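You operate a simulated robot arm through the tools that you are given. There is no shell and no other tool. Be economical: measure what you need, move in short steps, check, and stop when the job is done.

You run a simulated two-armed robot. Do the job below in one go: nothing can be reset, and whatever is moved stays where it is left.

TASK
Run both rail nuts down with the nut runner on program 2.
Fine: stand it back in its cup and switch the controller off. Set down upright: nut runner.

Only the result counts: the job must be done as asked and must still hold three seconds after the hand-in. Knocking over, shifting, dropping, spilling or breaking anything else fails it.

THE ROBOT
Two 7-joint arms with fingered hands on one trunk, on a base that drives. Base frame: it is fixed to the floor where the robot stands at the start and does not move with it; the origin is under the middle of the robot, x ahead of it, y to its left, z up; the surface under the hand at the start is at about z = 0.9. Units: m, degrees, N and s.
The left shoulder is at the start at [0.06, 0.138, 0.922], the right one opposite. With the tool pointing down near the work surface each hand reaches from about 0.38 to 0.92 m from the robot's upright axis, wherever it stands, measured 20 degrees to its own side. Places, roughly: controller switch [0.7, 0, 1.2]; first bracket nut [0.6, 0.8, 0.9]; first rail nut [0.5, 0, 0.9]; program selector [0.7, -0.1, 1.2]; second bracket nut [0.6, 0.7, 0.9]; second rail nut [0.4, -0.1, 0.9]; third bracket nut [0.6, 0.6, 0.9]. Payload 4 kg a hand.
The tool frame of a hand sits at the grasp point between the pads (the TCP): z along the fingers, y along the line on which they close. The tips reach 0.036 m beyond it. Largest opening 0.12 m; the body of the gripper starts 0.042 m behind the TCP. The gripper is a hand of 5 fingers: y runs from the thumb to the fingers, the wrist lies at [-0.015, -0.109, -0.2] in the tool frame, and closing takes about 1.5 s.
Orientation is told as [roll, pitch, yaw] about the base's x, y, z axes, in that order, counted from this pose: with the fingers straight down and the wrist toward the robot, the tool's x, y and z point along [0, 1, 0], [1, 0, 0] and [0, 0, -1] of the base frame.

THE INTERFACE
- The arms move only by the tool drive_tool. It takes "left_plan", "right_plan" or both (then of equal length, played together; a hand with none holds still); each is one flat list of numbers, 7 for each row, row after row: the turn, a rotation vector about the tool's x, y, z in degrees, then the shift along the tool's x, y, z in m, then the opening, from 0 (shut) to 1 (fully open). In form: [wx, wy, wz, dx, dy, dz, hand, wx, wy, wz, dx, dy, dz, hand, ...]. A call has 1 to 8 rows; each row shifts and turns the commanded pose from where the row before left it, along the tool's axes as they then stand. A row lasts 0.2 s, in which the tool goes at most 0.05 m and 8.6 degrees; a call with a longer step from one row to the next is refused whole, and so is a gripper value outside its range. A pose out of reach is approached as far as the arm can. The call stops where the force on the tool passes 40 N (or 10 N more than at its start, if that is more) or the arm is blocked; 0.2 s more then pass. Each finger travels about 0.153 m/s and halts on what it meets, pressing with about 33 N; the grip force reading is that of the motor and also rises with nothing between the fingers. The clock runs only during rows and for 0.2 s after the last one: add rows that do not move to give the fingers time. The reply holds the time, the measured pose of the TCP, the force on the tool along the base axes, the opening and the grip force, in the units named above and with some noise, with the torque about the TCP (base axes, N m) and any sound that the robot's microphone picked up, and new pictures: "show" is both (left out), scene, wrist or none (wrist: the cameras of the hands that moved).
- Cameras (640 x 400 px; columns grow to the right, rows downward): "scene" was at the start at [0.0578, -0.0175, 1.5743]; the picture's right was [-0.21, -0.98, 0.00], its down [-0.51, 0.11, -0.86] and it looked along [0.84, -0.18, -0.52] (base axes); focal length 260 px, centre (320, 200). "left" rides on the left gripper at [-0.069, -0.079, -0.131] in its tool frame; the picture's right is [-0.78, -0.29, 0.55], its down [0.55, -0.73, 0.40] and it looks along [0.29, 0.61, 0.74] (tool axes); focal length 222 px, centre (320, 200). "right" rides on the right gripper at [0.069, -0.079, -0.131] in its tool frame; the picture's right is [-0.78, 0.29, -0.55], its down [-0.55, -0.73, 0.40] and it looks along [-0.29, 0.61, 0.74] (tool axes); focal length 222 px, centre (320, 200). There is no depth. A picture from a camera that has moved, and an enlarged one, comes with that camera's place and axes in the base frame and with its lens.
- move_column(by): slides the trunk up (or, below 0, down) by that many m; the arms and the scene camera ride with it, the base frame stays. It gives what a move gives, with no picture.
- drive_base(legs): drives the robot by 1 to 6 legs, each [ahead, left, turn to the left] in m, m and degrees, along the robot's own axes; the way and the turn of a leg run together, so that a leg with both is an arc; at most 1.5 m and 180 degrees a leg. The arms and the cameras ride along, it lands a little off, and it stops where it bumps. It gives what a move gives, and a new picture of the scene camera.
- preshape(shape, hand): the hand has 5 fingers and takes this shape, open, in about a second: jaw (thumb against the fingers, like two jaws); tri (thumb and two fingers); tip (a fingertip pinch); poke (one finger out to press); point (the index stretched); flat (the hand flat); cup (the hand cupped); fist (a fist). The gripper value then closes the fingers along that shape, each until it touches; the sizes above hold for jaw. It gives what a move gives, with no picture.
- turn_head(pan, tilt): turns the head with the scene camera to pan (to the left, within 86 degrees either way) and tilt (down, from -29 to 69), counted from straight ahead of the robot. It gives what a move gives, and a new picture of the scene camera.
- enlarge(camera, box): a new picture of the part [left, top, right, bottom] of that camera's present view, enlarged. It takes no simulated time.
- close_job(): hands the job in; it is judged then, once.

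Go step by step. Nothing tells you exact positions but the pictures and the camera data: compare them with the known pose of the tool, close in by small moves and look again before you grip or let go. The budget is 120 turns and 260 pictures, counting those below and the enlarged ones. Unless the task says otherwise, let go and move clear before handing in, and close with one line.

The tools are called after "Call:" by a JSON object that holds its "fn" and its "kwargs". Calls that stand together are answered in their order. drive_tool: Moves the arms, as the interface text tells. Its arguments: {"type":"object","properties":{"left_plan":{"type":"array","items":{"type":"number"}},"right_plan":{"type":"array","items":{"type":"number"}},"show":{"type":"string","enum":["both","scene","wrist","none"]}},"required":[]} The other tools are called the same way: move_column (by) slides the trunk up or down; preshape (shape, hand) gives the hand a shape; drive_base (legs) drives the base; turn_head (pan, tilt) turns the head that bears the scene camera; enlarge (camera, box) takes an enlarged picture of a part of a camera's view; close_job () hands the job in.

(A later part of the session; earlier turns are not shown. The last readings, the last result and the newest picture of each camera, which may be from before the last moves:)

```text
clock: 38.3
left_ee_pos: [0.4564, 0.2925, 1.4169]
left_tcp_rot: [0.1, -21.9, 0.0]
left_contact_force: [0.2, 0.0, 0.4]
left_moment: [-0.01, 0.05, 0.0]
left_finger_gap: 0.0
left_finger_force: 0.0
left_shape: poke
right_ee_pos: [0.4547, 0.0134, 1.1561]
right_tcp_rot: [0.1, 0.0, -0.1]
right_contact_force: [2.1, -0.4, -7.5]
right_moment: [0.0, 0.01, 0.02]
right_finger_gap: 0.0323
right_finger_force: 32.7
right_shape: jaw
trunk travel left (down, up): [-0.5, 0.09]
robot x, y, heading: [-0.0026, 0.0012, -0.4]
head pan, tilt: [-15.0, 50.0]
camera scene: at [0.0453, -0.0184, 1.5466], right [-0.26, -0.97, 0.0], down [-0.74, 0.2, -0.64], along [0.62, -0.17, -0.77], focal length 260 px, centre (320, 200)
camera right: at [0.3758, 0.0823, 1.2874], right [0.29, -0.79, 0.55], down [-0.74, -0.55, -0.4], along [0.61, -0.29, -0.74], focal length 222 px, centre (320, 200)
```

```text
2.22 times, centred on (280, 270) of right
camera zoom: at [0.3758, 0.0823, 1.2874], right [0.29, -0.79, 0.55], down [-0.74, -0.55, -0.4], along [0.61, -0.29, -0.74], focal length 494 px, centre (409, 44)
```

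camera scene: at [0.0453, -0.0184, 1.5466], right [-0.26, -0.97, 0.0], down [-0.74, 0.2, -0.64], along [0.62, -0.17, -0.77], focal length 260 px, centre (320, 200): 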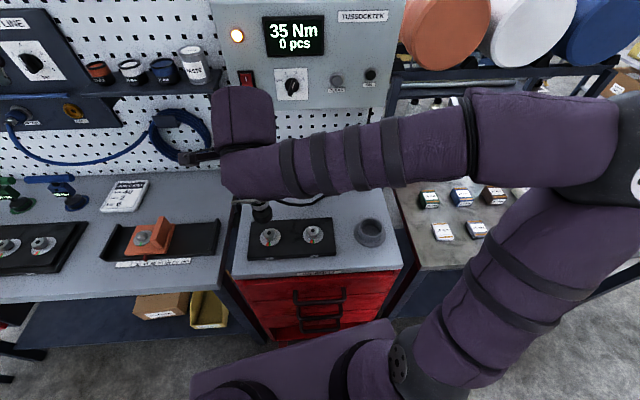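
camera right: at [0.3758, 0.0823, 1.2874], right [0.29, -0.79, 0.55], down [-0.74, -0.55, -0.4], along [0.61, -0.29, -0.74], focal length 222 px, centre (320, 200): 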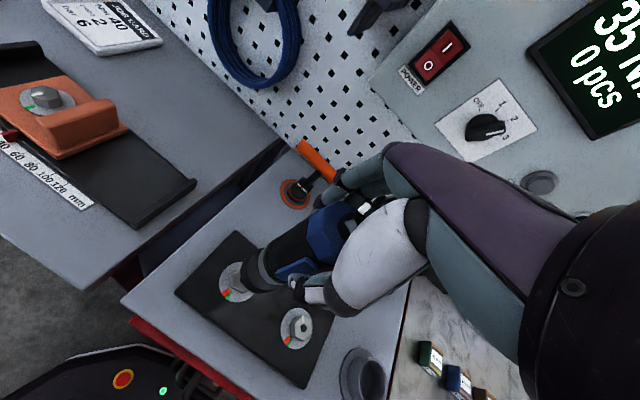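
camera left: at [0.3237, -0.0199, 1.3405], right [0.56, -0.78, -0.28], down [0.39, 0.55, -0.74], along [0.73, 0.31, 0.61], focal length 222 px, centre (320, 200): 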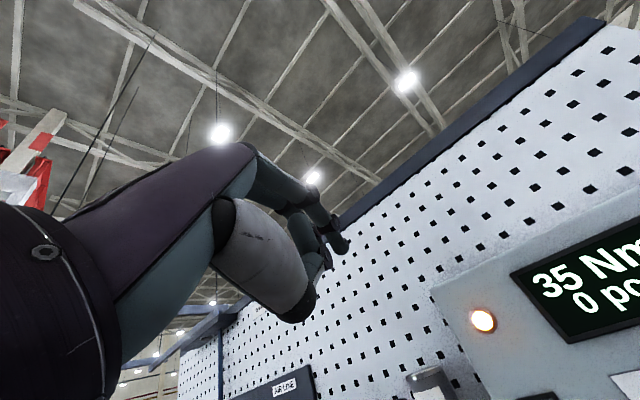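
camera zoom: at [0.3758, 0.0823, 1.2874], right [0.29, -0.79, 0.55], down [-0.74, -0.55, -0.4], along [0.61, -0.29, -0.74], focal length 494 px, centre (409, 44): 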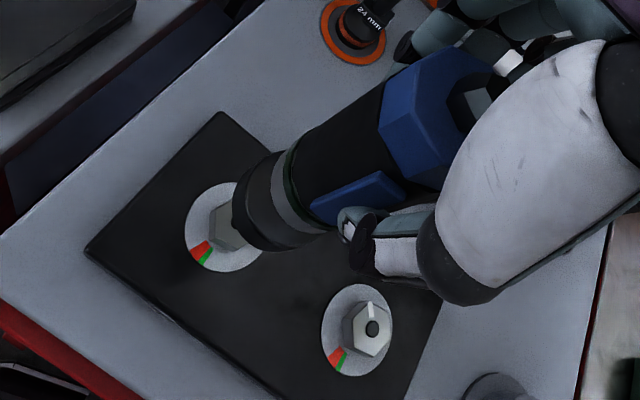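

The socket hangs above nut 1. I correct slightly, lower most of the way, and look again.

Call:
{"fn": "drive_tool", "kwargs": {"right_plan": [0, 0, 0, -0.003, 0.003, 0.02, 0, 0, 0, 0, 0, 0, 0.02, 0, 0, 0, 0, 0, 0, 0.015, 0, 0, 0, 0, 0, 0, 0, 0], "show": "none"}}

Call:
{"fn": "enlarge", "kwargs": {"camera": "scene", "box": [230, 190, 326, 250]}}

Call:
{"fn": "enlarge", "kwargs": {"camera": "right", "box": [180, 200, 340, 320]}}

```text
clock: 39.3
left_ee_pos: [0.4554, 0.2946, 1.4166]
left_tcp_rot: [0.1, -22.0, 0.0]
left_contact_force: [0.1, 0.3, 1.0]
left_moment: [0.03, 0.01, 0.03]
left_finger_gap: 0.0002
left_finger_force: 0.1
left_shape: poke
right_ee_pos: [0.4562, 0.0088, 1.1004]
right_tcp_rot: [0.0, 0.0, 0.1]
right_contact_force: [0.0, -0.8, -7.0]
right_moment: [0.01, 0.03, 0.0]
right_finger_gap: 0.0323
right_finger_force: 33.1
right_shape: jaw
trunk travel left (down, up): [-0.5, 0.09]
robot x, y, heading: [0.0016, -0.0004, 0.1]
head pan, tilt: [-15.0, 50.0]
```

```text
6.67 times, centred on (278, 220) of scene
camera zoom: at [0.0446, -0.0184, 1.5467], right [-0.26, -0.97, 0.0], down [-0.74, 0.2, -0.64], along [0.62, -0.17, -0.77], focal length 1733 px, centre (600, 67)
```

zoom: 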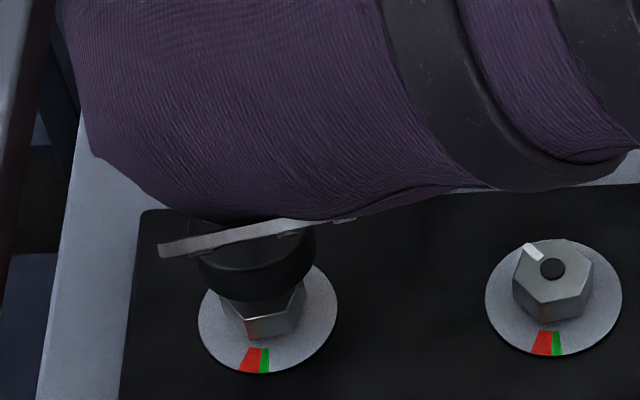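

```text
3.33 times, centred on (260, 260) of right
camera zoom: at [0.3772, 0.0791, 1.2309], right [0.29, -0.78, 0.55], down [-0.73, -0.55, -0.4], along [0.61, -0.29, -0.74], focal length 740 px, centre (520, 0)
```

zoom: 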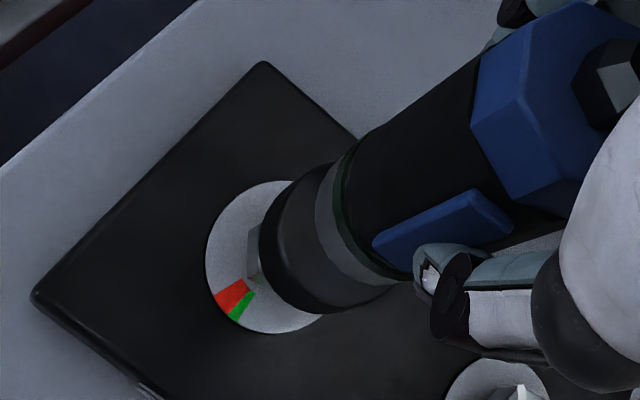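

Good alignment within about 3 mm. I lower onto the nut in small steps.

Call:
{"fn": "drive_tool", "kwargs": {"right_plan": [0, 0, 0, 0.001, 0.003, 0.01, 0, 0, 0, 0, 0, 0, 0.01, 0, 0, 0, 0, 0, 0, 0.01, 0, 0, 0, 0, 0, 0, 0.01, 0, 0, 0, 0, 0, 0, 0, 0], "show": "none"}}

Call:
{"fn": "enlarge", "kwargs": {"camera": "scene", "box": [230, 10, 390, 250]}}

Call:
{"fn": "enlarge", "kwargs": {"camera": "right", "box": [180, 200, 340, 320]}}

```text
clock: 40.5
left_ee_pos: [0.4564, 0.294, 1.4168]
left_tcp_rot: [0.1, -22.0, 0.0]
left_contact_force: [0.2, 1.0, -0.3]
left_moment: [-0.01, 0.05, 0.04]
left_finger_gap: 0.0001
left_finger_force: 0.0
left_shape: poke
right_ee_pos: [0.4571, 0.011, 1.0588]
right_tcp_rot: [0.0, 0.0, 0.0]
right_contact_force: [0.4, 0.5, -6.9]
right_moment: [-0.06, 0.0, -0.01]
right_finger_gap: 0.0322
right_finger_force: 33.0
right_shape: jaw
trunk travel left (down, up): [-0.5, 0.09]
robot x, y, heading: [0.003, -0.0031, 0.1]
head pan, tilt: [-15.0, 50.0]
```

```text
1.67 times, centred on (310, 130) of scene
camera zoom: at [0.0446, -0.0184, 1.5466], right [-0.26, -0.97, 0.0], down [-0.74, 0.2, -0.64], along [0.62, -0.17, -0.77], focal length 433 px, centre (337, 317)
```

zoom: 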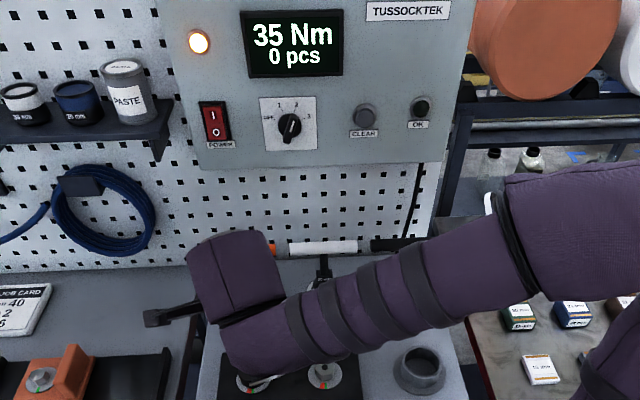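

```text
3.33 times, centred on (260, 260) of right
camera zoom: at [0.379, 0.0797, 1.1907], right [0.29, -0.78, 0.55], down [-0.74, -0.55, -0.4], along [0.61, -0.29, -0.74], focal length 740 px, centre (520, 0)
```

zoom: 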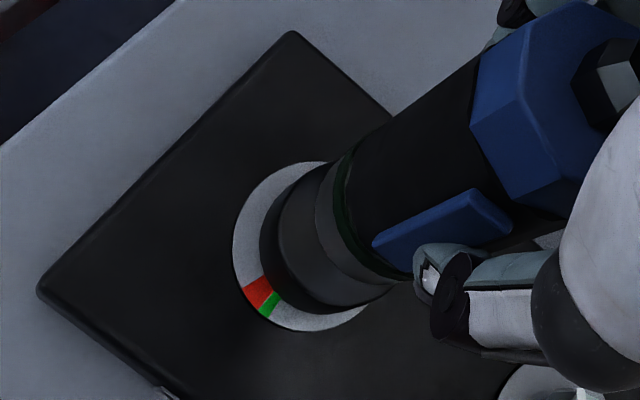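

The socket slid over the nut. I continue down until it seats.

Call:
{"fn": "drive_tool", "kwargs": {"right_plan": [0, 0, 0, 0, 0, 0.005, 0, 0, 0, 0, 0, 0, 0.005, 0, 0, 0, 0, 0, 0, 0.005, 0, 0, 0, 0, 0, 0, 0, 0, 0, 0, 0, 0, 0, 0, 0], "show": "wrist"}}

Call:
{"fn": "enlarge", "kwargs": {"camera": "scene", "box": [230, 10, 390, 110]}}

```text
clock: 41.7
left_ee_pos: [0.4533, 0.2931, 1.4187]
left_tcp_rot: [0.0, -22.1, 0.0]
left_contact_force: [-0.1, -0.9, -0.5]
left_moment: [-0.01, 0.0, 0.03]
left_finger_gap: 0.0003
left_finger_force: 0.1
left_shape: poke
right_ee_pos: [0.4592, 0.0103, 1.0493]
right_tcp_rot: [0.1, -0.5, 0.1]
right_contact_force: [-4.3, -0.7, 40.0]
right_moment: [-0.11, 0.16, 0.07]
right_finger_gap: 0.0363
right_finger_force: 33.3
right_shape: jaw
trunk travel left (down, up): [-0.5, 0.09]
robot x, y, heading: [-0.0021, 0.004, 0.2]
head pan, tilt: [-15.0, 50.0]
camera right: at [0.3785, 0.0793, 1.1807], right [0.29, -0.79, 0.55], down [-0.73, -0.55, -0.4], along [0.62, -0.28, -0.73], focal length 222 px, centre (320, 200)
```

right: 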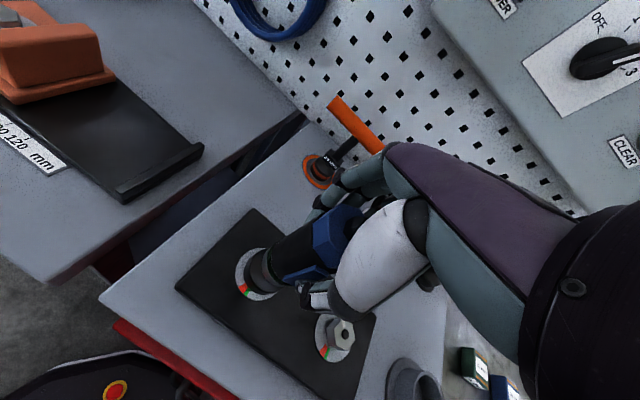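

```text
4.00 times, centred on (310, 60) of scene
camera zoom: at [0.0412, -0.0186, 1.5471], right [-0.26, -0.97, 0.0], down [-0.74, 0.2, -0.64], along [0.62, -0.17, -0.76], focal length 1040 px, centre (360, 760)
```

zoom: 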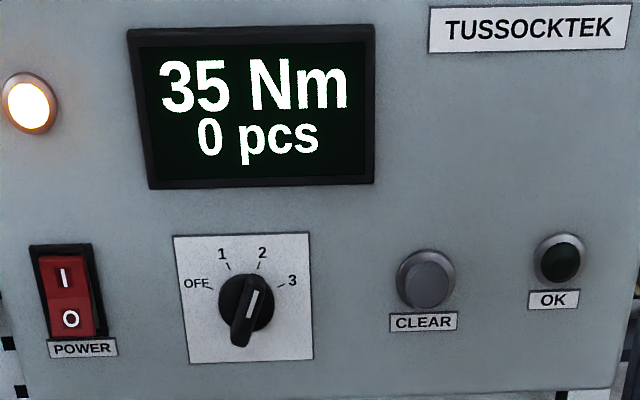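

Call:
{"fn": "drive_tool", "kwargs": {"right_plan": [0, 0, 0, 0, 0, 0, 0, 0, 0, 0, 0, 0, 0, 0, 0, 0, 0, 0, 0, 0, 0, 0, 0, 0, 0, 0, 0, 0], "show": "none"}}

Call:
{"fn": "enlarge", "kwargs": {"camera": "right", "box": [220, 180, 400, 310]}}

Call:
{"fn": "enlarge", "kwargs": {"camera": "scene", "box": [230, 10, 390, 110]}}

```text
clock: 42.7
left_ee_pos: [0.4525, 0.2934, 1.4188]
left_tcp_rot: [0.0, -22.0, 0.0]
left_contact_force: [-0.5, 0.9, 0.4]
left_moment: [-0.01, -0.02, -0.01]
left_finger_gap: 0.0002
left_finger_force: 0.1
left_shape: poke
right_ee_pos: [0.4595, 0.012, 1.0489]
right_tcp_rot: [0.1, -0.3, 0.0]
right_contact_force: [-3.5, 2.4, 38.9]
right_moment: [-0.08, 0.19, 0.08]
right_finger_gap: 0.0369
right_finger_force: 32.8
right_shape: jaw
trunk travel left (down, up): [-0.5, 0.09]
robot x, y, heading: [0.0032, -0.0029, -0.2]
head pan, tilt: [-15.0, 50.0]
```

```text
3.08 times, centred on (310, 245) of right
camera zoom: at [0.3793, 0.0795, 1.1797], right [0.29, -0.79, 0.55], down [-0.73, -0.55, -0.4], along [0.62, -0.29, -0.73], focal length 684 px, centre (351, 62)
```

zoom: 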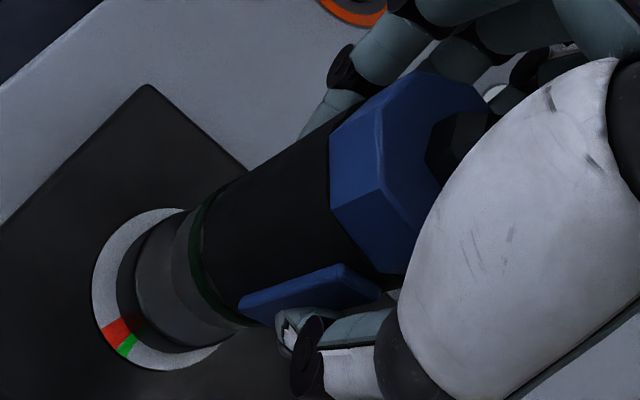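

```text
4.00 times, centred on (310, 60) of scene
camera zoom: at [0.0414, -0.018, 1.5468], right [-0.26, -0.97, 0.0], down [-0.74, 0.2, -0.64], along [0.62, -0.17, -0.76], focal length 1040 px, centre (360, 760)
```

zoom: 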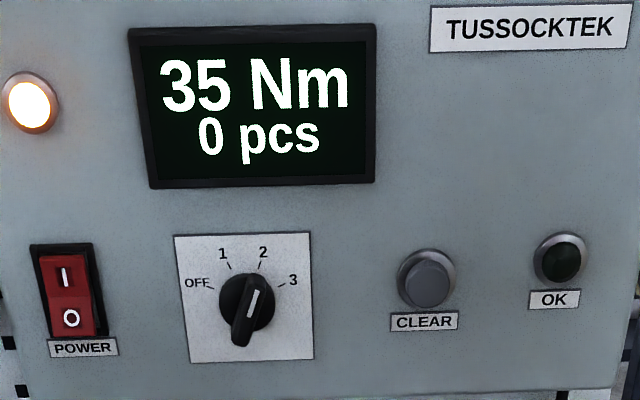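

Pressing down alone doesn't start it, so the blue lever on the body must be the trigger, and the thumb sits just beside it. With the tool seated on the nut I'll loosen slightly, turn the hand so the thumb covers the lever, and squeeze again.

Call:
{"fn": "drive_tool", "kwargs": {"right_plan": [0, 0, 0, 0, 0, 0, 0.42, 0, 0, 0, 0, 0, 0, 0.42, 0, 0, 8, 0.004, 0, 0, 0.42, 0, 0, 2, 0.003, 0, 0, 0.42, 0, 0, 0, 0, 0, 0, 0.42], "show": "scene"}}

Call:
{"fn": "enlarge", "kwargs": {"camera": "right", "box": [220, 180, 400, 310]}}

```text
clock: 43.9
left_ee_pos: [0.4561, 0.2944, 1.4179]
left_tcp_rot: [0.0, -22.1, 0.0]
left_contact_force: [-0.3, 0.1, -0.7]
left_moment: [0.01, 0.01, 0.05]
left_finger_gap: 0.0003
left_finger_force: 0.0
left_shape: poke
right_ee_pos: [0.4602, 0.0175, 1.0442]
right_tcp_rot: [0.0, 0.2, -10.1]
right_contact_force: [0.1, 0.7, 0.1]
right_moment: [0.01, 0.01, 0.05]
right_finger_gap: 0.0505
right_finger_force: 0.0
right_shape: jaw
trunk travel left (down, up): [-0.5, 0.09]
robot x, y, heading: [0.0008, 0.0036, 0.1]
head pan, tilt: [-15.0, 50.0]
camera scene: at [0.0445, -0.0184, 1.5466], right [-0.26, -0.97, 0.0], down [-0.74, 0.2, -0.64], along [0.62, -0.17, -0.77], focal length 260 px, centre (320, 200)
```

scene: 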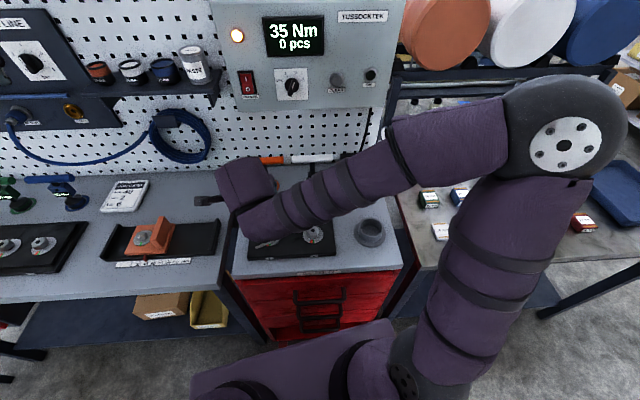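

```text
3.08 times, centred on (310, 245) of right
camera zoom: at [0.3942, 0.0988, 1.1774], right [0.15, -0.82, 0.55], down [-0.82, -0.41, -0.4], along [0.55, -0.39, -0.74], focal length 684 px, centre (351, 62)
```

zoom: 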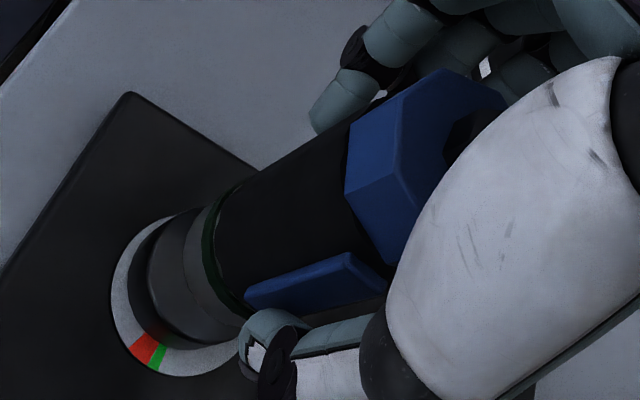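

Call:
{"fn": "drive_tool", "kwargs": {"right_plan": [0, 0, 0, 0, 0, 0, 0.2, 0, 0, 0, 0, 0, 0, 0, 0, 0, 0, 0, 0, 0, 0, 0, 0, 0, 0, 0, 0, 0], "show": "scene"}}

Call:
{"fn": "enlarge", "kwargs": {"camera": "right", "box": [220, 180, 400, 310]}}

```text
clock: 44.9
left_ee_pos: [0.4563, 0.2939, 1.4165]
left_tcp_rot: [0.0, -22.0, 0.0]
left_contact_force: [-0.2, 0.0, -0.1]
left_moment: [-0.02, 0.0, -0.01]
left_finger_gap: 0.0
left_finger_force: 0.0
left_shape: poke
right_ee_pos: [0.4597, 0.0179, 1.0461]
right_tcp_rot: [0.0, 0.1, -10.0]
right_contact_force: [-1.8, 0.8, 0.5]
right_moment: [0.03, 0.17, -0.01]
right_finger_gap: 0.0346
right_finger_force: 32.7
right_shape: jaw
trunk travel left (down, up): [-0.5, 0.09]
robot x, y, heading: [-0.0045, -0.0046, 0.1]
head pan, tilt: [-15.0, 50.0]
camera scene: at [0.0441, -0.0183, 1.5467], right [-0.26, -0.97, 0.0], down [-0.74, 0.2, -0.64], along [0.62, -0.17, -0.77], focal length 260 px, centre (320, 200)
```

scene: 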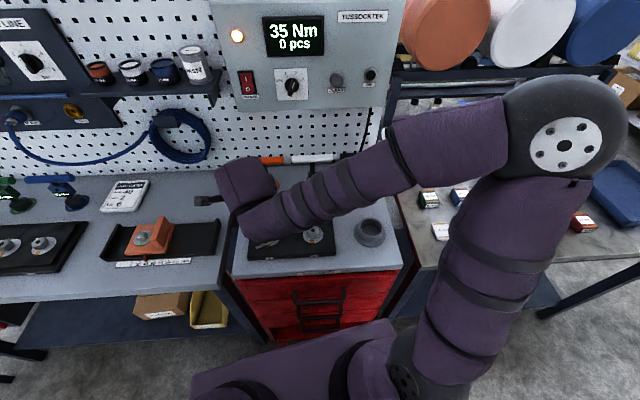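

```text
3.08 times, centred on (310, 245) of right
camera zoom: at [0.3938, 0.0988, 1.1777], right [0.15, -0.82, 0.55], down [-0.82, -0.41, -0.4], along [0.55, -0.39, -0.74], focal length 684 px, centre (351, 62)
```

zoom: 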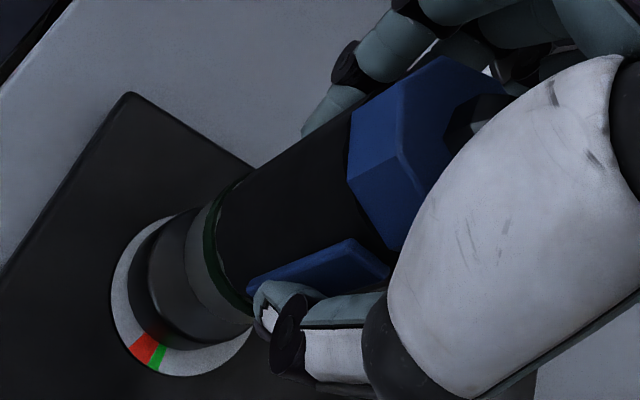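

Call:
{"fn": "drive_tool", "kwargs": {"right_plan": [0, 0, 0, 0, 0, 0.004, 0, 0, 0, 0, 0, 0, 0.004, 0, 0, 0, 0, 0, 0, 0.003, 0, 0, 0, 0, 0, 0, 0, 0, 0, 0, 0, 0, 0, 0, 0, 0, 0, 0, 0, 0, 0, 0], "show": "scene"}}

Call:
{"fn": "enlarge", "kwargs": {"camera": "right", "box": [220, 180, 400, 310]}}

```text
clock: 45.7
left_ee_pos: [0.4547, 0.2943, 1.4165]
left_tcp_rot: [0.0, -22.1, 0.0]
left_contact_force: [0.6, 0.3, 0.3]
left_moment: [-0.01, 0.02, 0.01]
left_finger_gap: 0.0
left_finger_force: 0.1
left_shape: poke
right_ee_pos: [0.4615, 0.019, 1.0441]
right_tcp_rot: [0.4, -1.0, -9.9]
right_contact_force: [-7.7, -3.7, 24.1]
right_moment: [-0.29, 0.46, -0.01]
right_finger_gap: 0.0361
right_finger_force: 32.9
right_shape: jaw
trunk travel left (down, up): [-0.5, 0.09]
robot x, y, heading: [-0.0024, -0.0004, -0.2]
head pan, tilt: [-15.0, 50.0]
stopped in row 3 (right hand): the force on the tool passed its limit at 43 N (the readings are from after the stop); the commanded pose is now the measured one
camera scene: at [0.0424, -0.0188, 1.5468], right [-0.26, -0.97, 0.0], down [-0.74, 0.2, -0.64], along [0.62, -0.17, -0.77], focal length 260 px, centre (320, 200)
```

scene: 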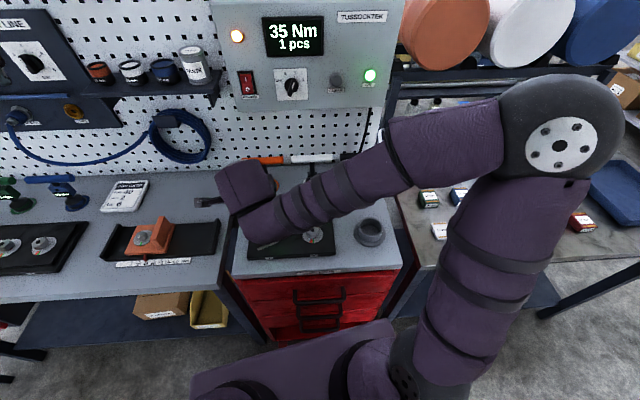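

```text
3.08 times, centred on (310, 245) of right
camera zoom: at [0.393, 0.0999, 1.1745], right [0.14, -0.83, 0.55], down [-0.81, -0.41, -0.41], along [0.57, -0.38, -0.73], focal length 684 px, centre (351, 62)
```

zoom: 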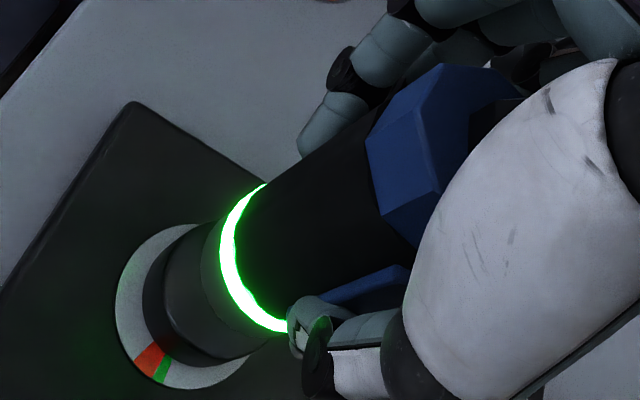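

Nut 1 is done: 1 pcs, OK lamp and ring green. I lift off straight up, slowly.

Call:
{"fn": "drive_tool", "kwargs": {"right_plan": [0, 0, 0, 0, 0, -0.01, 0, 0, 0, 0, 0, 0, -0.015, 0, 0, 0, 0, 0, 0, -0.02, 0, 0, 0, 0, 0, 0, -0.03, 0, 0, 0, 0, 0, 0, -0.03, 0, 0, 0, 0, 0, 0, 0, 0]}}

Call:
{"fn": "enlarge", "kwargs": {"camera": "scene", "box": [230, 160, 390, 260]}}

Call:
{"fn": "enlarge", "kwargs": {"camera": "right", "box": [180, 180, 380, 340]}}

```text
clock: 47.1
left_ee_pos: [0.4558, 0.2933, 1.4174]
left_tcp_rot: [0.0, -22.0, 0.0]
left_contact_force: [0.3, 0.6, 0.1]
left_moment: [0.02, 0.0, 0.03]
left_finger_gap: 0.0003
left_finger_force: 0.1
left_shape: poke
right_ee_pos: [0.4614, 0.0201, 1.1437]
right_tcp_rot: [0.2, -0.6, -10.0]
right_contact_force: [0.0, -0.8, -6.0]
right_moment: [0.04, 0.02, 0.0]
right_finger_gap: 0.0346
right_finger_force: 32.8
right_shape: jaw
trunk travel left (down, up): [-0.5, 0.09]
robot x, y, heading: [0.0024, 0.0035, 0.3]
head pan, tilt: [-15.0, 50.0]
camera scene: at [0.0448, -0.0184, 1.5466], right [-0.26, -0.97, 0.0], down [-0.74, 0.2, -0.64], along [0.62, -0.17, -0.77], focal length 260 px, centre (320, 200)
camera right: at [0.3934, 0.1001, 1.2751], right [0.15, -0.82, 0.55], down [-0.82, -0.41, -0.41], along [0.56, -0.39, -0.73], focal length 222 px, centre (320, 200)
```

scene: 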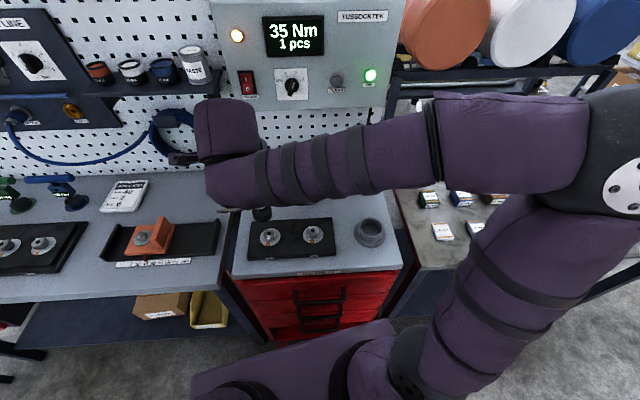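
right: 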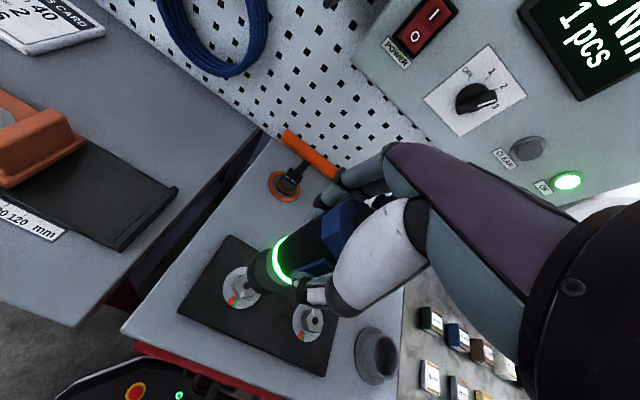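

```text
4.00 times, centred on (310, 210) of scene
camera zoom: at [0.0448, -0.0184, 1.5466], right [-0.26, -0.97, 0.0], down [-0.74, 0.2, -0.64], along [0.62, -0.17, -0.77], focal length 1040 px, centre (360, 160)
```

zoom: 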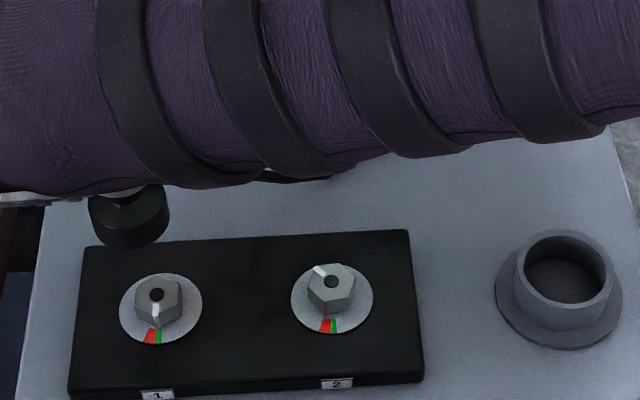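

```text
2.50 times, centred on (280, 260) of right
camera zoom: at [0.3934, 0.1001, 1.2751], right [0.15, -0.82, 0.55], down [-0.82, -0.41, -0.41], along [0.56, -0.39, -0.73], focal length 555 px, centre (420, 50)
```

zoom: 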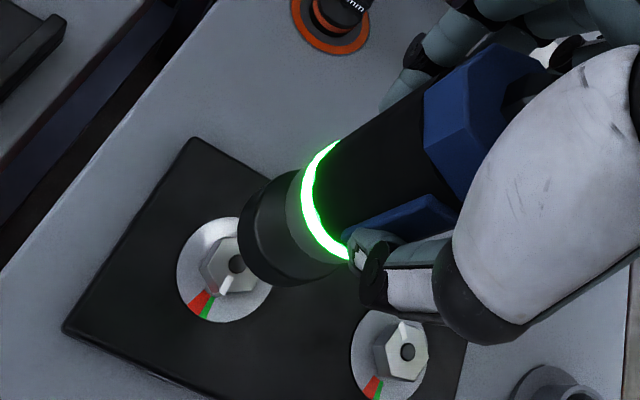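

Nut 1's pointer has moved to the mark. I move over to nut 2 at about (0.430, −0.105).

Call:
{"fn": "drive_tool", "kwargs": {"right_plan": [0, 0, 0, -0.0425, -0.003, 0, 0, 0, 0, 0, -0.0425, -0.003, 0, 0, 0, 0, 0, -0.0425, -0.0025, 0, 0, 0, 0, 0, 0, 0, 0.03, 0, 0, 0, 0, 0, 0, 0.015, 0, 0, 0, 0, 0, 0, 0, 0], "show": "none"}}

Call:
{"fn": "enlarge", "kwargs": {"camera": "scene", "box": [250, 190, 346, 250]}}

Call:
{"fn": "enlarge", "kwargs": {"camera": "right", "box": [180, 180, 380, 340]}}

```text
clock: 48.5
left_ee_pos: [0.4559, 0.2938, 1.4171]
left_tcp_rot: [-0.1, -22.0, -0.1]
left_contact_force: [-0.5, -0.3, -0.4]
left_moment: [0.01, 0.01, 0.0]
left_finger_gap: 0.0
left_finger_force: 0.2
left_shape: poke
right_ee_pos: [0.432, -0.1063, 1.0974]
right_tcp_rot: [0.2, -0.6, -10.1]
right_contact_force: [-1.0, 0.7, -5.7]
right_moment: [-0.02, 0.0, 0.01]
right_finger_gap: 0.0348
right_finger_force: 33.0
right_shape: jaw
trunk travel left (down, up): [-0.5, 0.09]
robot x, y, heading: [-0.0048, 0.0021, -0.1]
head pan, tilt: [-15.0, 50.0]
```

```text
6.67 times, centred on (298, 220) of scene
camera zoom: at [0.0447, -0.0183, 1.5466], right [-0.26, -0.97, 0.0], down [-0.74, 0.2, -0.64], along [0.62, -0.17, -0.77], focal length 1733 px, centre (467, 67)
```

zoom: 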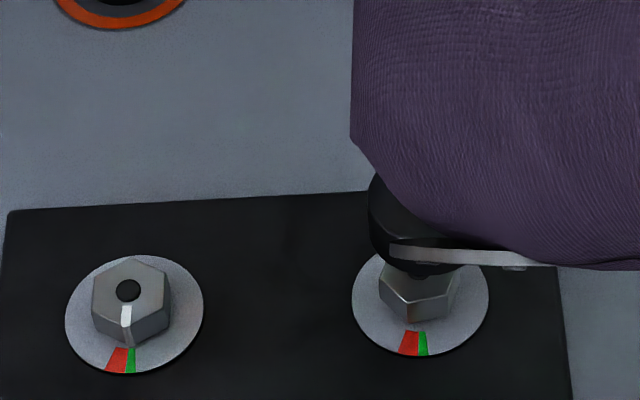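

```text
2.50 times, centred on (280, 260) of right
camera zoom: at [0.3636, -0.0254, 1.2298], right [0.15, -0.82, 0.55], down [-0.81, -0.41, -0.41], along [0.56, -0.39, -0.73], focal length 555 px, centre (420, 50)
```

zoom: 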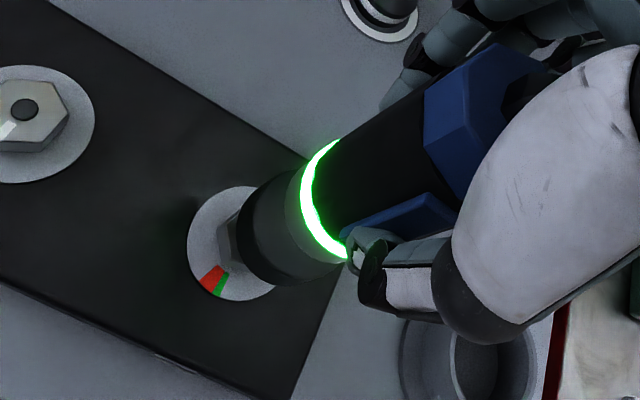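

Call:
{"fn": "drive_tool", "kwargs": {"right_plan": [0, 0, 0, 0.0025, -0.003, 0.005, 0, 0, 0, 0, 0, 0, 0.01, 0, 0, 0, 0, 0, 0, 0.01, 0, 0, 0, 0, 0, 0, 0.01, 0, 0, 0, 0, 0, 0, 0.005, 0, 0, 0, 0, 0, 0, 0, 0], "show": "none"}}

Call:
{"fn": "enlarge", "kwargs": {"camera": "right", "box": [180, 180, 380, 340]}}

Call:
{"fn": "enlarge", "kwargs": {"camera": "scene", "box": [250, 190, 346, 250]}}

```text
clock: 49.9
left_ee_pos: [0.456, 0.2926, 1.416]
left_tcp_rot: [0.0, -22.1, 0.0]
left_contact_force: [0.4, -0.5, 0.5]
left_moment: [-0.03, 0.0, -0.01]
left_finger_gap: 0.0
left_finger_force: 0.0
left_shape: poke
right_ee_pos: [0.4281, -0.1057, 1.0771]
right_tcp_rot: [1.8, -1.4, -10.1]
right_contact_force: [-0.3, 0.3, -7.3]
right_moment: [-0.01, 0.03, -0.02]
right_finger_gap: 0.0346
right_finger_force: 32.9
right_shape: jaw
right hand out of reach, approached as far as the arm can: row 4, 5
trunk travel left (down, up): [-0.5, 0.09]
robot x, y, heading: [0.0017, -0.0014, 0.2]
head pan, tilt: [-15.0, 50.0]
```

```text
2.50 times, centred on (280, 260) of right
camera zoom: at [0.3591, -0.0269, 1.2093], right [0.13, -0.84, 0.53], down [-0.81, -0.4, -0.43], along [0.57, -0.37, -0.73], focal length 555 px, centre (420, 50)
```

zoom: 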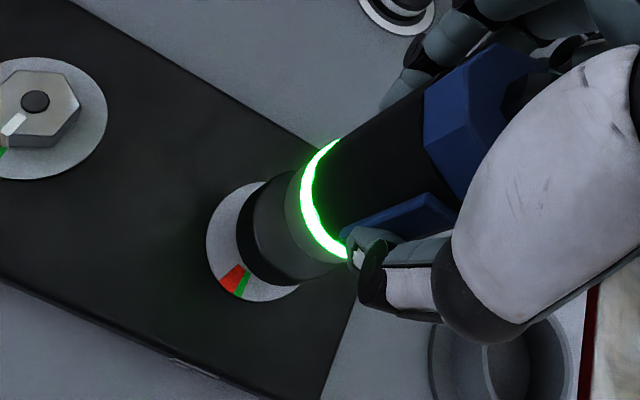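

```text
6.67 times, centred on (298, 220) of scene
camera zoom: at [0.0446, -0.0188, 1.5466], right [-0.26, -0.97, 0.0], down [-0.74, 0.2, -0.64], along [0.62, -0.17, -0.77], focal length 1733 px, centre (467, 67)
```

zoom: 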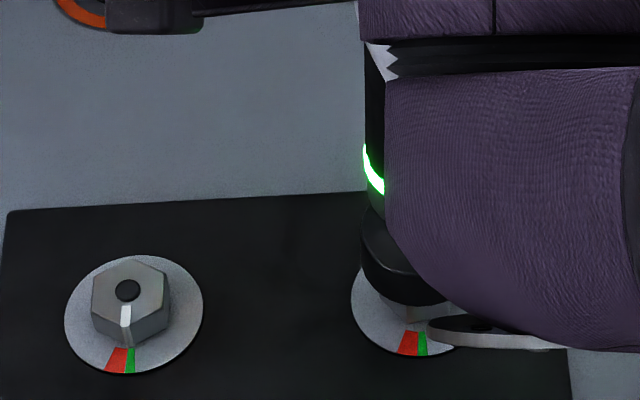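

The arm is cramped here with the yawed wrist. I'll lift, straighten the hand, and back the base up 8 cm for room.

Call:
{"fn": "drive_tool", "kwargs": {"right_plan": [0, 0, 0, 0, 0, -0.03, 0, 0, 0, 0, 0, 0, -0.04, 0, 0, 0, 0, 0, 0, -0.03, 0, 1, 1.8, -8, 0, 0, 0, 0, 0, 0, -2, 0, 0, 0, 0, 0, 0, 0, 0, 0, 0, 0], "show": "none"}}

Call:
{"fn": "drive_base", "kwargs": {"legs": [[-0.08, 0, 0]]}}

```text
clock: 51.3
left_ee_pos: [0.4566, 0.2938, 1.4161]
left_tcp_rot: [0.0, -22.1, 0.0]
left_contact_force: [-0.4, -0.3, 0.4]
left_moment: [-0.01, 0.02, 0.0]
left_finger_gap: 0.0
left_finger_force: 0.0
left_shape: poke
right_ee_pos: [0.4297, -0.1018, 1.1587]
right_tcp_rot: [2.0, 0.2, 0.1]
right_contact_force: [-0.1, 0.1, -7.1]
right_moment: [-0.01, 0.01, 0.0]
right_finger_gap: 0.0345
right_finger_force: 32.8
right_shape: jaw
trunk travel left (down, up): [-0.5, 0.09]
robot x, y, heading: [-0.0025, -0.0006, 0.0]
head pan, tilt: [-15.0, 50.0]
```

```text
clock: 52.3
left_ee_pos: [0.3761, 0.2932, 1.4187]
left_tcp_rot: [0.0, -22.1, -0.1]
left_contact_force: [-1.6, -0.1, 0.1]
left_moment: [-0.01, -0.01, 0.0]
left_finger_gap: 0.0
left_finger_force: 0.1
left_shape: poke
right_ee_pos: [0.3488, -0.1017, 1.16]
right_tcp_rot: [2.0, 0.1, 0.0]
right_contact_force: [-1.0, 0.8, -6.4]
right_moment: [0.01, 0.02, -0.03]
right_finger_gap: 0.0345
right_finger_force: 32.8
right_shape: jaw
trunk travel left (down, up): [-0.5, 0.09]
robot x, y, heading: [-0.0779, 0.0002, -0.1]
head pan, tilt: [-15.0, 50.0]
camera scene: at [-0.0357, -0.0185, 1.5467], right [-0.26, -0.97, 0.0], down [-0.74, 0.2, -0.64], along [0.62, -0.17, -0.77], focal length 260 px, centre (320, 200)
```

scene: 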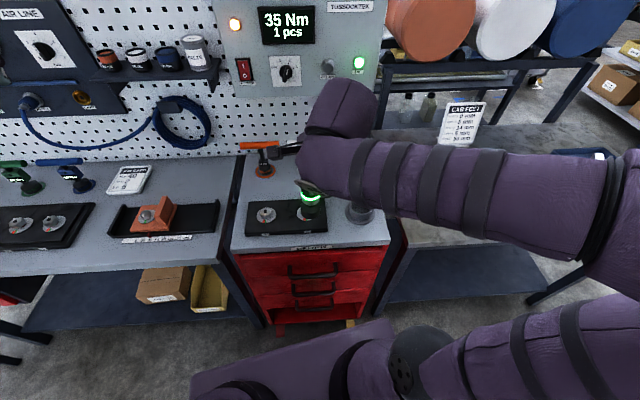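

Call:
{"fn": "drive_tool", "kwargs": {"right_plan": [0, -2, 0, -0.0035, 0.04, 0, 0, 0, 0, 0, 0, 0.042, 0, 0, 0, 0, 0, 0, 0, 0.03, 0, 0, 0, 0, 0, 0, 0.03, 0, 0, 0, 0, 0, 0, 0, 0], "show": "wrist"}}

Call:
{"fn": "enlarge", "kwargs": {"camera": "right", "box": [180, 180, 380, 340]}}

Call:
{"fn": "enlarge", "kwargs": {"camera": "scene", "box": [230, 170, 342, 240]}}

```text
clock: 53.5
left_ee_pos: [0.3777, 0.2933, 1.4178]
left_tcp_rot: [0.0, -21.9, -0.1]
left_contact_force: [0.0, -0.9, 0.0]
left_moment: [-0.01, -0.02, 0.02]
left_finger_gap: 0.0003
left_finger_force: 0.1
left_shape: poke
right_ee_pos: [0.4306, -0.1039, 1.0963]
right_tcp_rot: [0.0, 0.2, 0.0]
right_contact_force: [-0.2, -0.2, -6.1]
right_moment: [-0.01, 0.0, 0.0]
right_finger_gap: 0.0344
right_finger_force: 33.1
right_shape: jaw
trunk travel left (down, up): [-0.5, 0.09]
robot x, y, heading: [-0.0782, 0.0003, -0.1]
head pan, tilt: [-15.0, 50.0]
camera right: at [0.3527, -0.0356, 1.2279], right [0.29, -0.79, 0.55], down [-0.74, -0.55, -0.4], along [0.61, -0.29, -0.74], focal length 222 px, centre (320, 200)
```

right: 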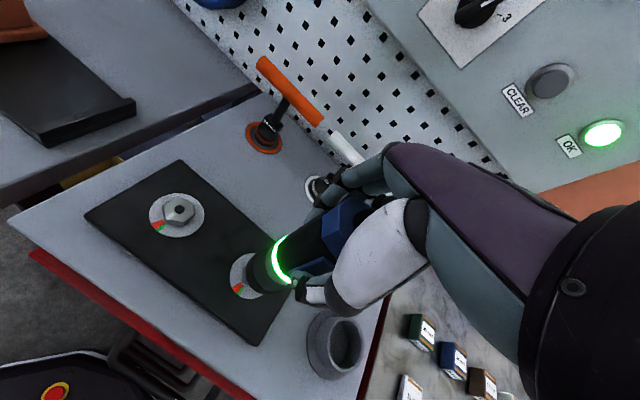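

```text
2.50 times, centred on (280, 260) of right
camera zoom: at [0.3527, -0.0356, 1.2279], right [0.29, -0.79, 0.55], down [-0.74, -0.55, -0.4], along [0.61, -0.29, -0.74], focal length 555 px, centre (420, 50)
```

zoom: 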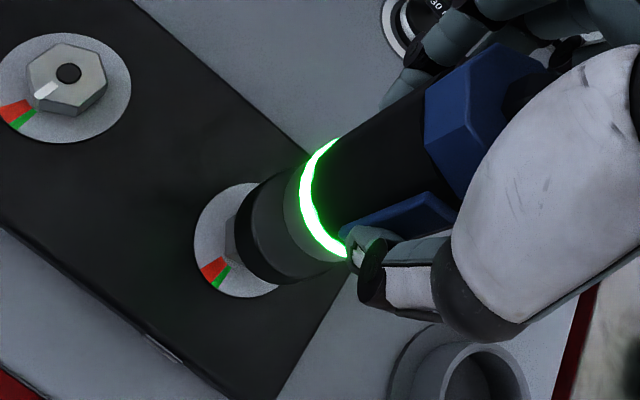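

```text
5.71 times, centred on (286, 205) of scene
camera zoom: at [-0.0342, -0.0185, 1.5467], right [-0.26, -0.97, 0.0], down [-0.74, 0.2, -0.64], along [0.62, -0.17, -0.77], focal length 1486 px, centre (514, 171)
```

zoom: 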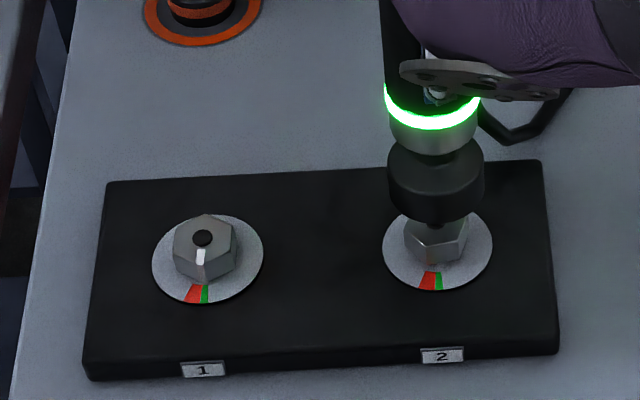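

Well lined up over nut 2. I lower onto it.

Call:
{"fn": "drive_tool", "kwargs": {"right_plan": [0, 0, 0, 0, -0.001, 0.01, 0, 0, 0, 0, 0, 0, 0.01, 0, 0, 0, 0, 0, 0, 0.01, 0, 0, 0, 0, 0, 0, 0.008, 0, 0, 0, 0, 0, 0, 0, 0], "show": "none"}}

Call:
{"fn": "enlarge", "kwargs": {"camera": "scene", "box": [230, 170, 342, 240]}}

```text
clock: 54.7
left_ee_pos: [0.3783, 0.2935, 1.4179]
left_tcp_rot: [0.1, -22.0, -0.1]
left_contact_force: [0.9, 0.4, -0.7]
left_moment: [-0.02, -0.01, 0.01]
left_finger_gap: 0.0
left_finger_force: 0.0
left_shape: poke
right_ee_pos: [0.4306, -0.1021, 1.0602]
right_tcp_rot: [0.0, 0.2, 0.0]
right_contact_force: [0.7, -0.2, -8.1]
right_moment: [0.01, -0.02, -0.04]
right_finger_gap: 0.0346
right_finger_force: 32.7
right_shape: jaw
trunk travel left (down, up): [-0.5, 0.09]
robot x, y, heading: [-0.0811, -0.001, -0.0]
head pan, tilt: [-15.0, 50.0]
```

```text
5.71 times, centred on (286, 205) of scene
camera zoom: at [-0.0338, -0.0185, 1.5466], right [-0.26, -0.97, 0.0], down [-0.74, 0.2, -0.64], along [0.62, -0.17, -0.77], focal length 1486 px, centre (514, 171)
```

zoom: 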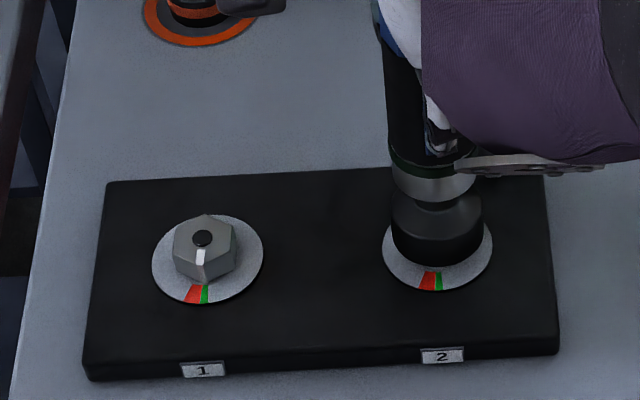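

Call:
{"fn": "drive_tool", "kwargs": {"right_plan": [0, 0, 0, 0, 0, 0.006, 0, 0, 0, 0, 0, 0, 0.004, 0, 0, 0, 0, 0, 0, 0.004, 0, 0, 0, 0, 0, 0, 0.004, 0, 0, 0, 0, 0, 0, 0, 0, 0, 0, 0, 0, 0, 0, 0], "show": "scene"}}

Call:
{"fn": "enlarge", "kwargs": {"camera": "right", "box": [180, 180, 380, 340]}}

```text
clock: 56.1
left_ee_pos: [0.3761, 0.293, 1.4189]
left_tcp_rot: [0.0, -22.1, -0.1]
left_contact_force: [-0.1, -0.1, -0.1]
left_moment: [0.01, 0.01, 0.02]
left_finger_gap: 0.0
left_finger_force: 0.2
left_shape: poke
right_ee_pos: [0.4293, -0.1052, 1.0445]
right_tcp_rot: [0.0, 0.0, 0.0]
right_contact_force: [0.7, -1.5, 19.8]
right_moment: [-0.03, -0.31, 0.11]
right_finger_gap: 0.0355
right_finger_force: 33.6
right_shape: jaw
trunk travel left (down, up): [-0.5, 0.09]
robot x, y, heading: [-0.077, -0.0056, -0.1]
head pan, tilt: [-15.0, 50.0]
camera scene: at [-0.0355, -0.0186, 1.547], right [-0.26, -0.97, 0.0], down [-0.74, 0.2, -0.64], along [0.62, -0.17, -0.77], focal length 260 px, centre (320, 200)
```

scene: 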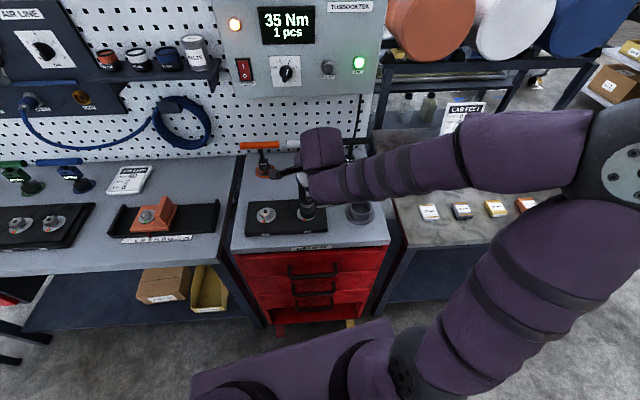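

```text
2.50 times, centred on (280, 260) of right
camera zoom: at [0.3505, -0.036, 1.1759], right [0.29, -0.79, 0.55], down [-0.73, -0.55, -0.4], along [0.61, -0.29, -0.74], focal length 555 px, centre (420, 50)
```

zoom: 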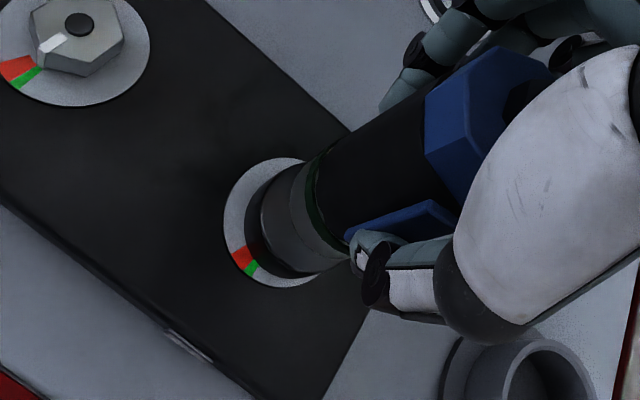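

Call:
{"fn": "drive_tool", "kwargs": {"right_plan": [0, 0, 0, 0, 0, 0.004, 0, 0, 0, 0, 0, 0, 0.004, 0, 0, 0, 0, 0, 0, 0.004, 0, 0, 0, 0, 0, 0, 0.004, 0, 0, 0, 0, 0, 0, 0, 0, 0, 0, 0, 0, 0, 0, 0], "show": "scene"}}

Call:
{"fn": "enlarge", "kwargs": {"camera": "right", "box": [180, 180, 380, 340]}}

```text
clock: 56.6
left_ee_pos: [0.3769, 0.293, 1.4167]
left_tcp_rot: [0.0, -22.0, -0.1]
left_contact_force: [0.1, 0.4, 0.1]
left_moment: [0.01, -0.01, 0.01]
left_finger_gap: 0.0
left_finger_force: 0.0
left_shape: poke
right_ee_pos: [0.4319, -0.1033, 1.0447]
right_tcp_rot: [0.2, -0.7, 0.4]
right_contact_force: [-1.4, -0.7, 19.7]
right_moment: [-0.02, -0.05, 0.02]
right_finger_gap: 0.0365
right_finger_force: 32.4
right_shape: jaw
trunk travel left (down, up): [-0.5, 0.09]
robot x, y, heading: [-0.0803, -0.0047, -0.1]
head pan, tilt: [-15.0, 50.0]
stopped in row 2 (right hand): the force on the tool passed its limit at 42 N (the readings are from after the stop); the commanded pose is now the measured one
camera scene: at [-0.0352, -0.0184, 1.5465], right [-0.26, -0.97, 0.0], down [-0.74, 0.2, -0.64], along [0.62, -0.17, -0.77], focal length 260 px, centre (320, 200)
```

scene: 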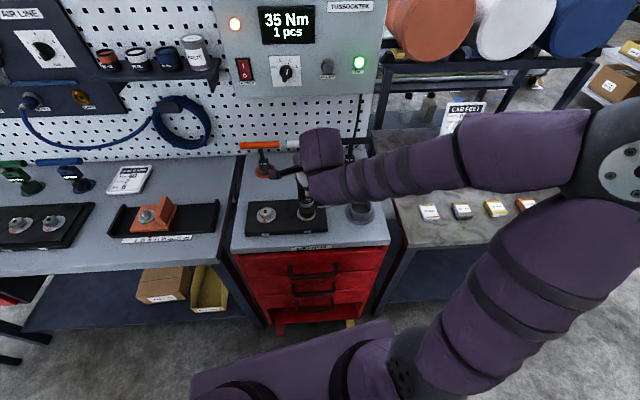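

```text
2.50 times, centred on (280, 260) of right
camera zoom: at [0.3516, -0.0347, 1.1746], right [0.29, -0.79, 0.55], down [-0.73, -0.55, -0.41], along [0.62, -0.28, -0.73], focal length 555 px, centre (420, 50)
```

zoom: 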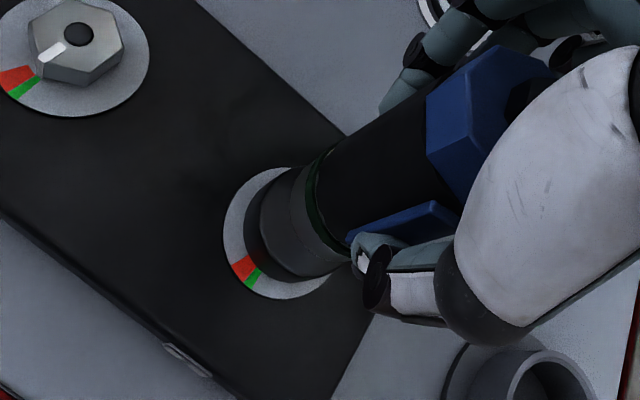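

It may need the lever released and pressed afresh. I loosen slightly, squeeze again, and press down.

Call:
{"fn": "drive_tool", "kwargs": {"right_plan": [0, 0, 0, 0, 0, 0, 0.42, 0, 0, 0, 0, 0, 0, 0.42, 0, 0, 0, 0, 0, 0, 0.42, 0, 0, 0, 0, 0, 0, 0.2, 0, 0, 0, 0, 0, 0, 0, 0, 0, 0, 0, 0, 0, 0, 0, 0, 0, 0, 0, 0, 0], "show": "scene"}}

Call:
{"fn": "enlarge", "kwargs": {"camera": "right", "box": [180, 180, 380, 340]}}

```text
clock: 58.2
left_ee_pos: [0.3774, 0.2928, 1.4167]
left_tcp_rot: [0.0, -22.0, -0.1]
left_contact_force: [-0.2, 0.4, 1.0]
left_moment: [0.01, 0.01, 0.0]
left_finger_gap: 0.0001
left_finger_force: 0.1
left_shape: poke
right_ee_pos: [0.4328, -0.1042, 1.0407]
right_tcp_rot: [0.0, -0.4, 0.1]
right_contact_force: [-2.0, -0.9, -0.8]
right_moment: [0.0, 0.05, 0.01]
right_finger_gap: 0.0338
right_finger_force: 33.1
right_shape: jaw
trunk travel left (down, up): [-0.5, 0.09]
robot x, y, heading: [-0.0784, -0.0027, 0.0]
head pan, tilt: [-15.0, 50.0]
camera scene: at [-0.0339, -0.0185, 1.5466], right [-0.26, -0.97, 0.0], down [-0.74, 0.2, -0.64], along [0.62, -0.17, -0.77], focal length 260 px, centre (320, 200)
```

scene: 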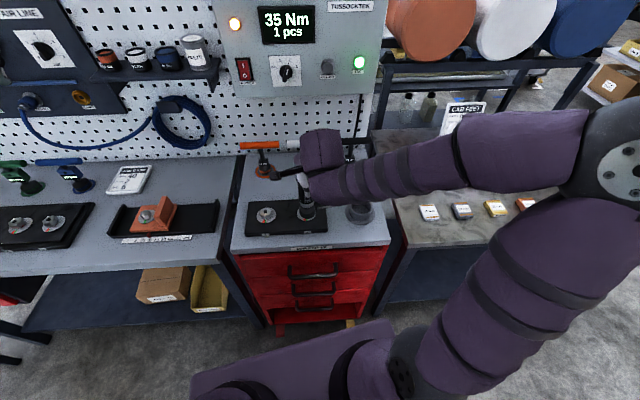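

```text
2.50 times, centred on (280, 260) of right
camera zoom: at [0.3522, -0.0355, 1.1718], right [0.29, -0.79, 0.55], down [-0.73, -0.55, -0.4], along [0.62, -0.28, -0.73], focal length 555 px, centre (420, 50)
```

zoom: 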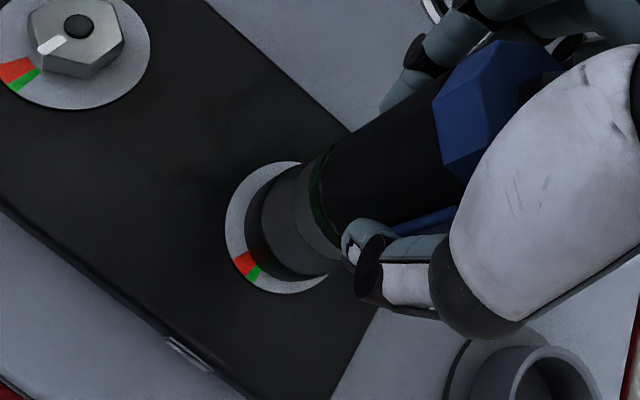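

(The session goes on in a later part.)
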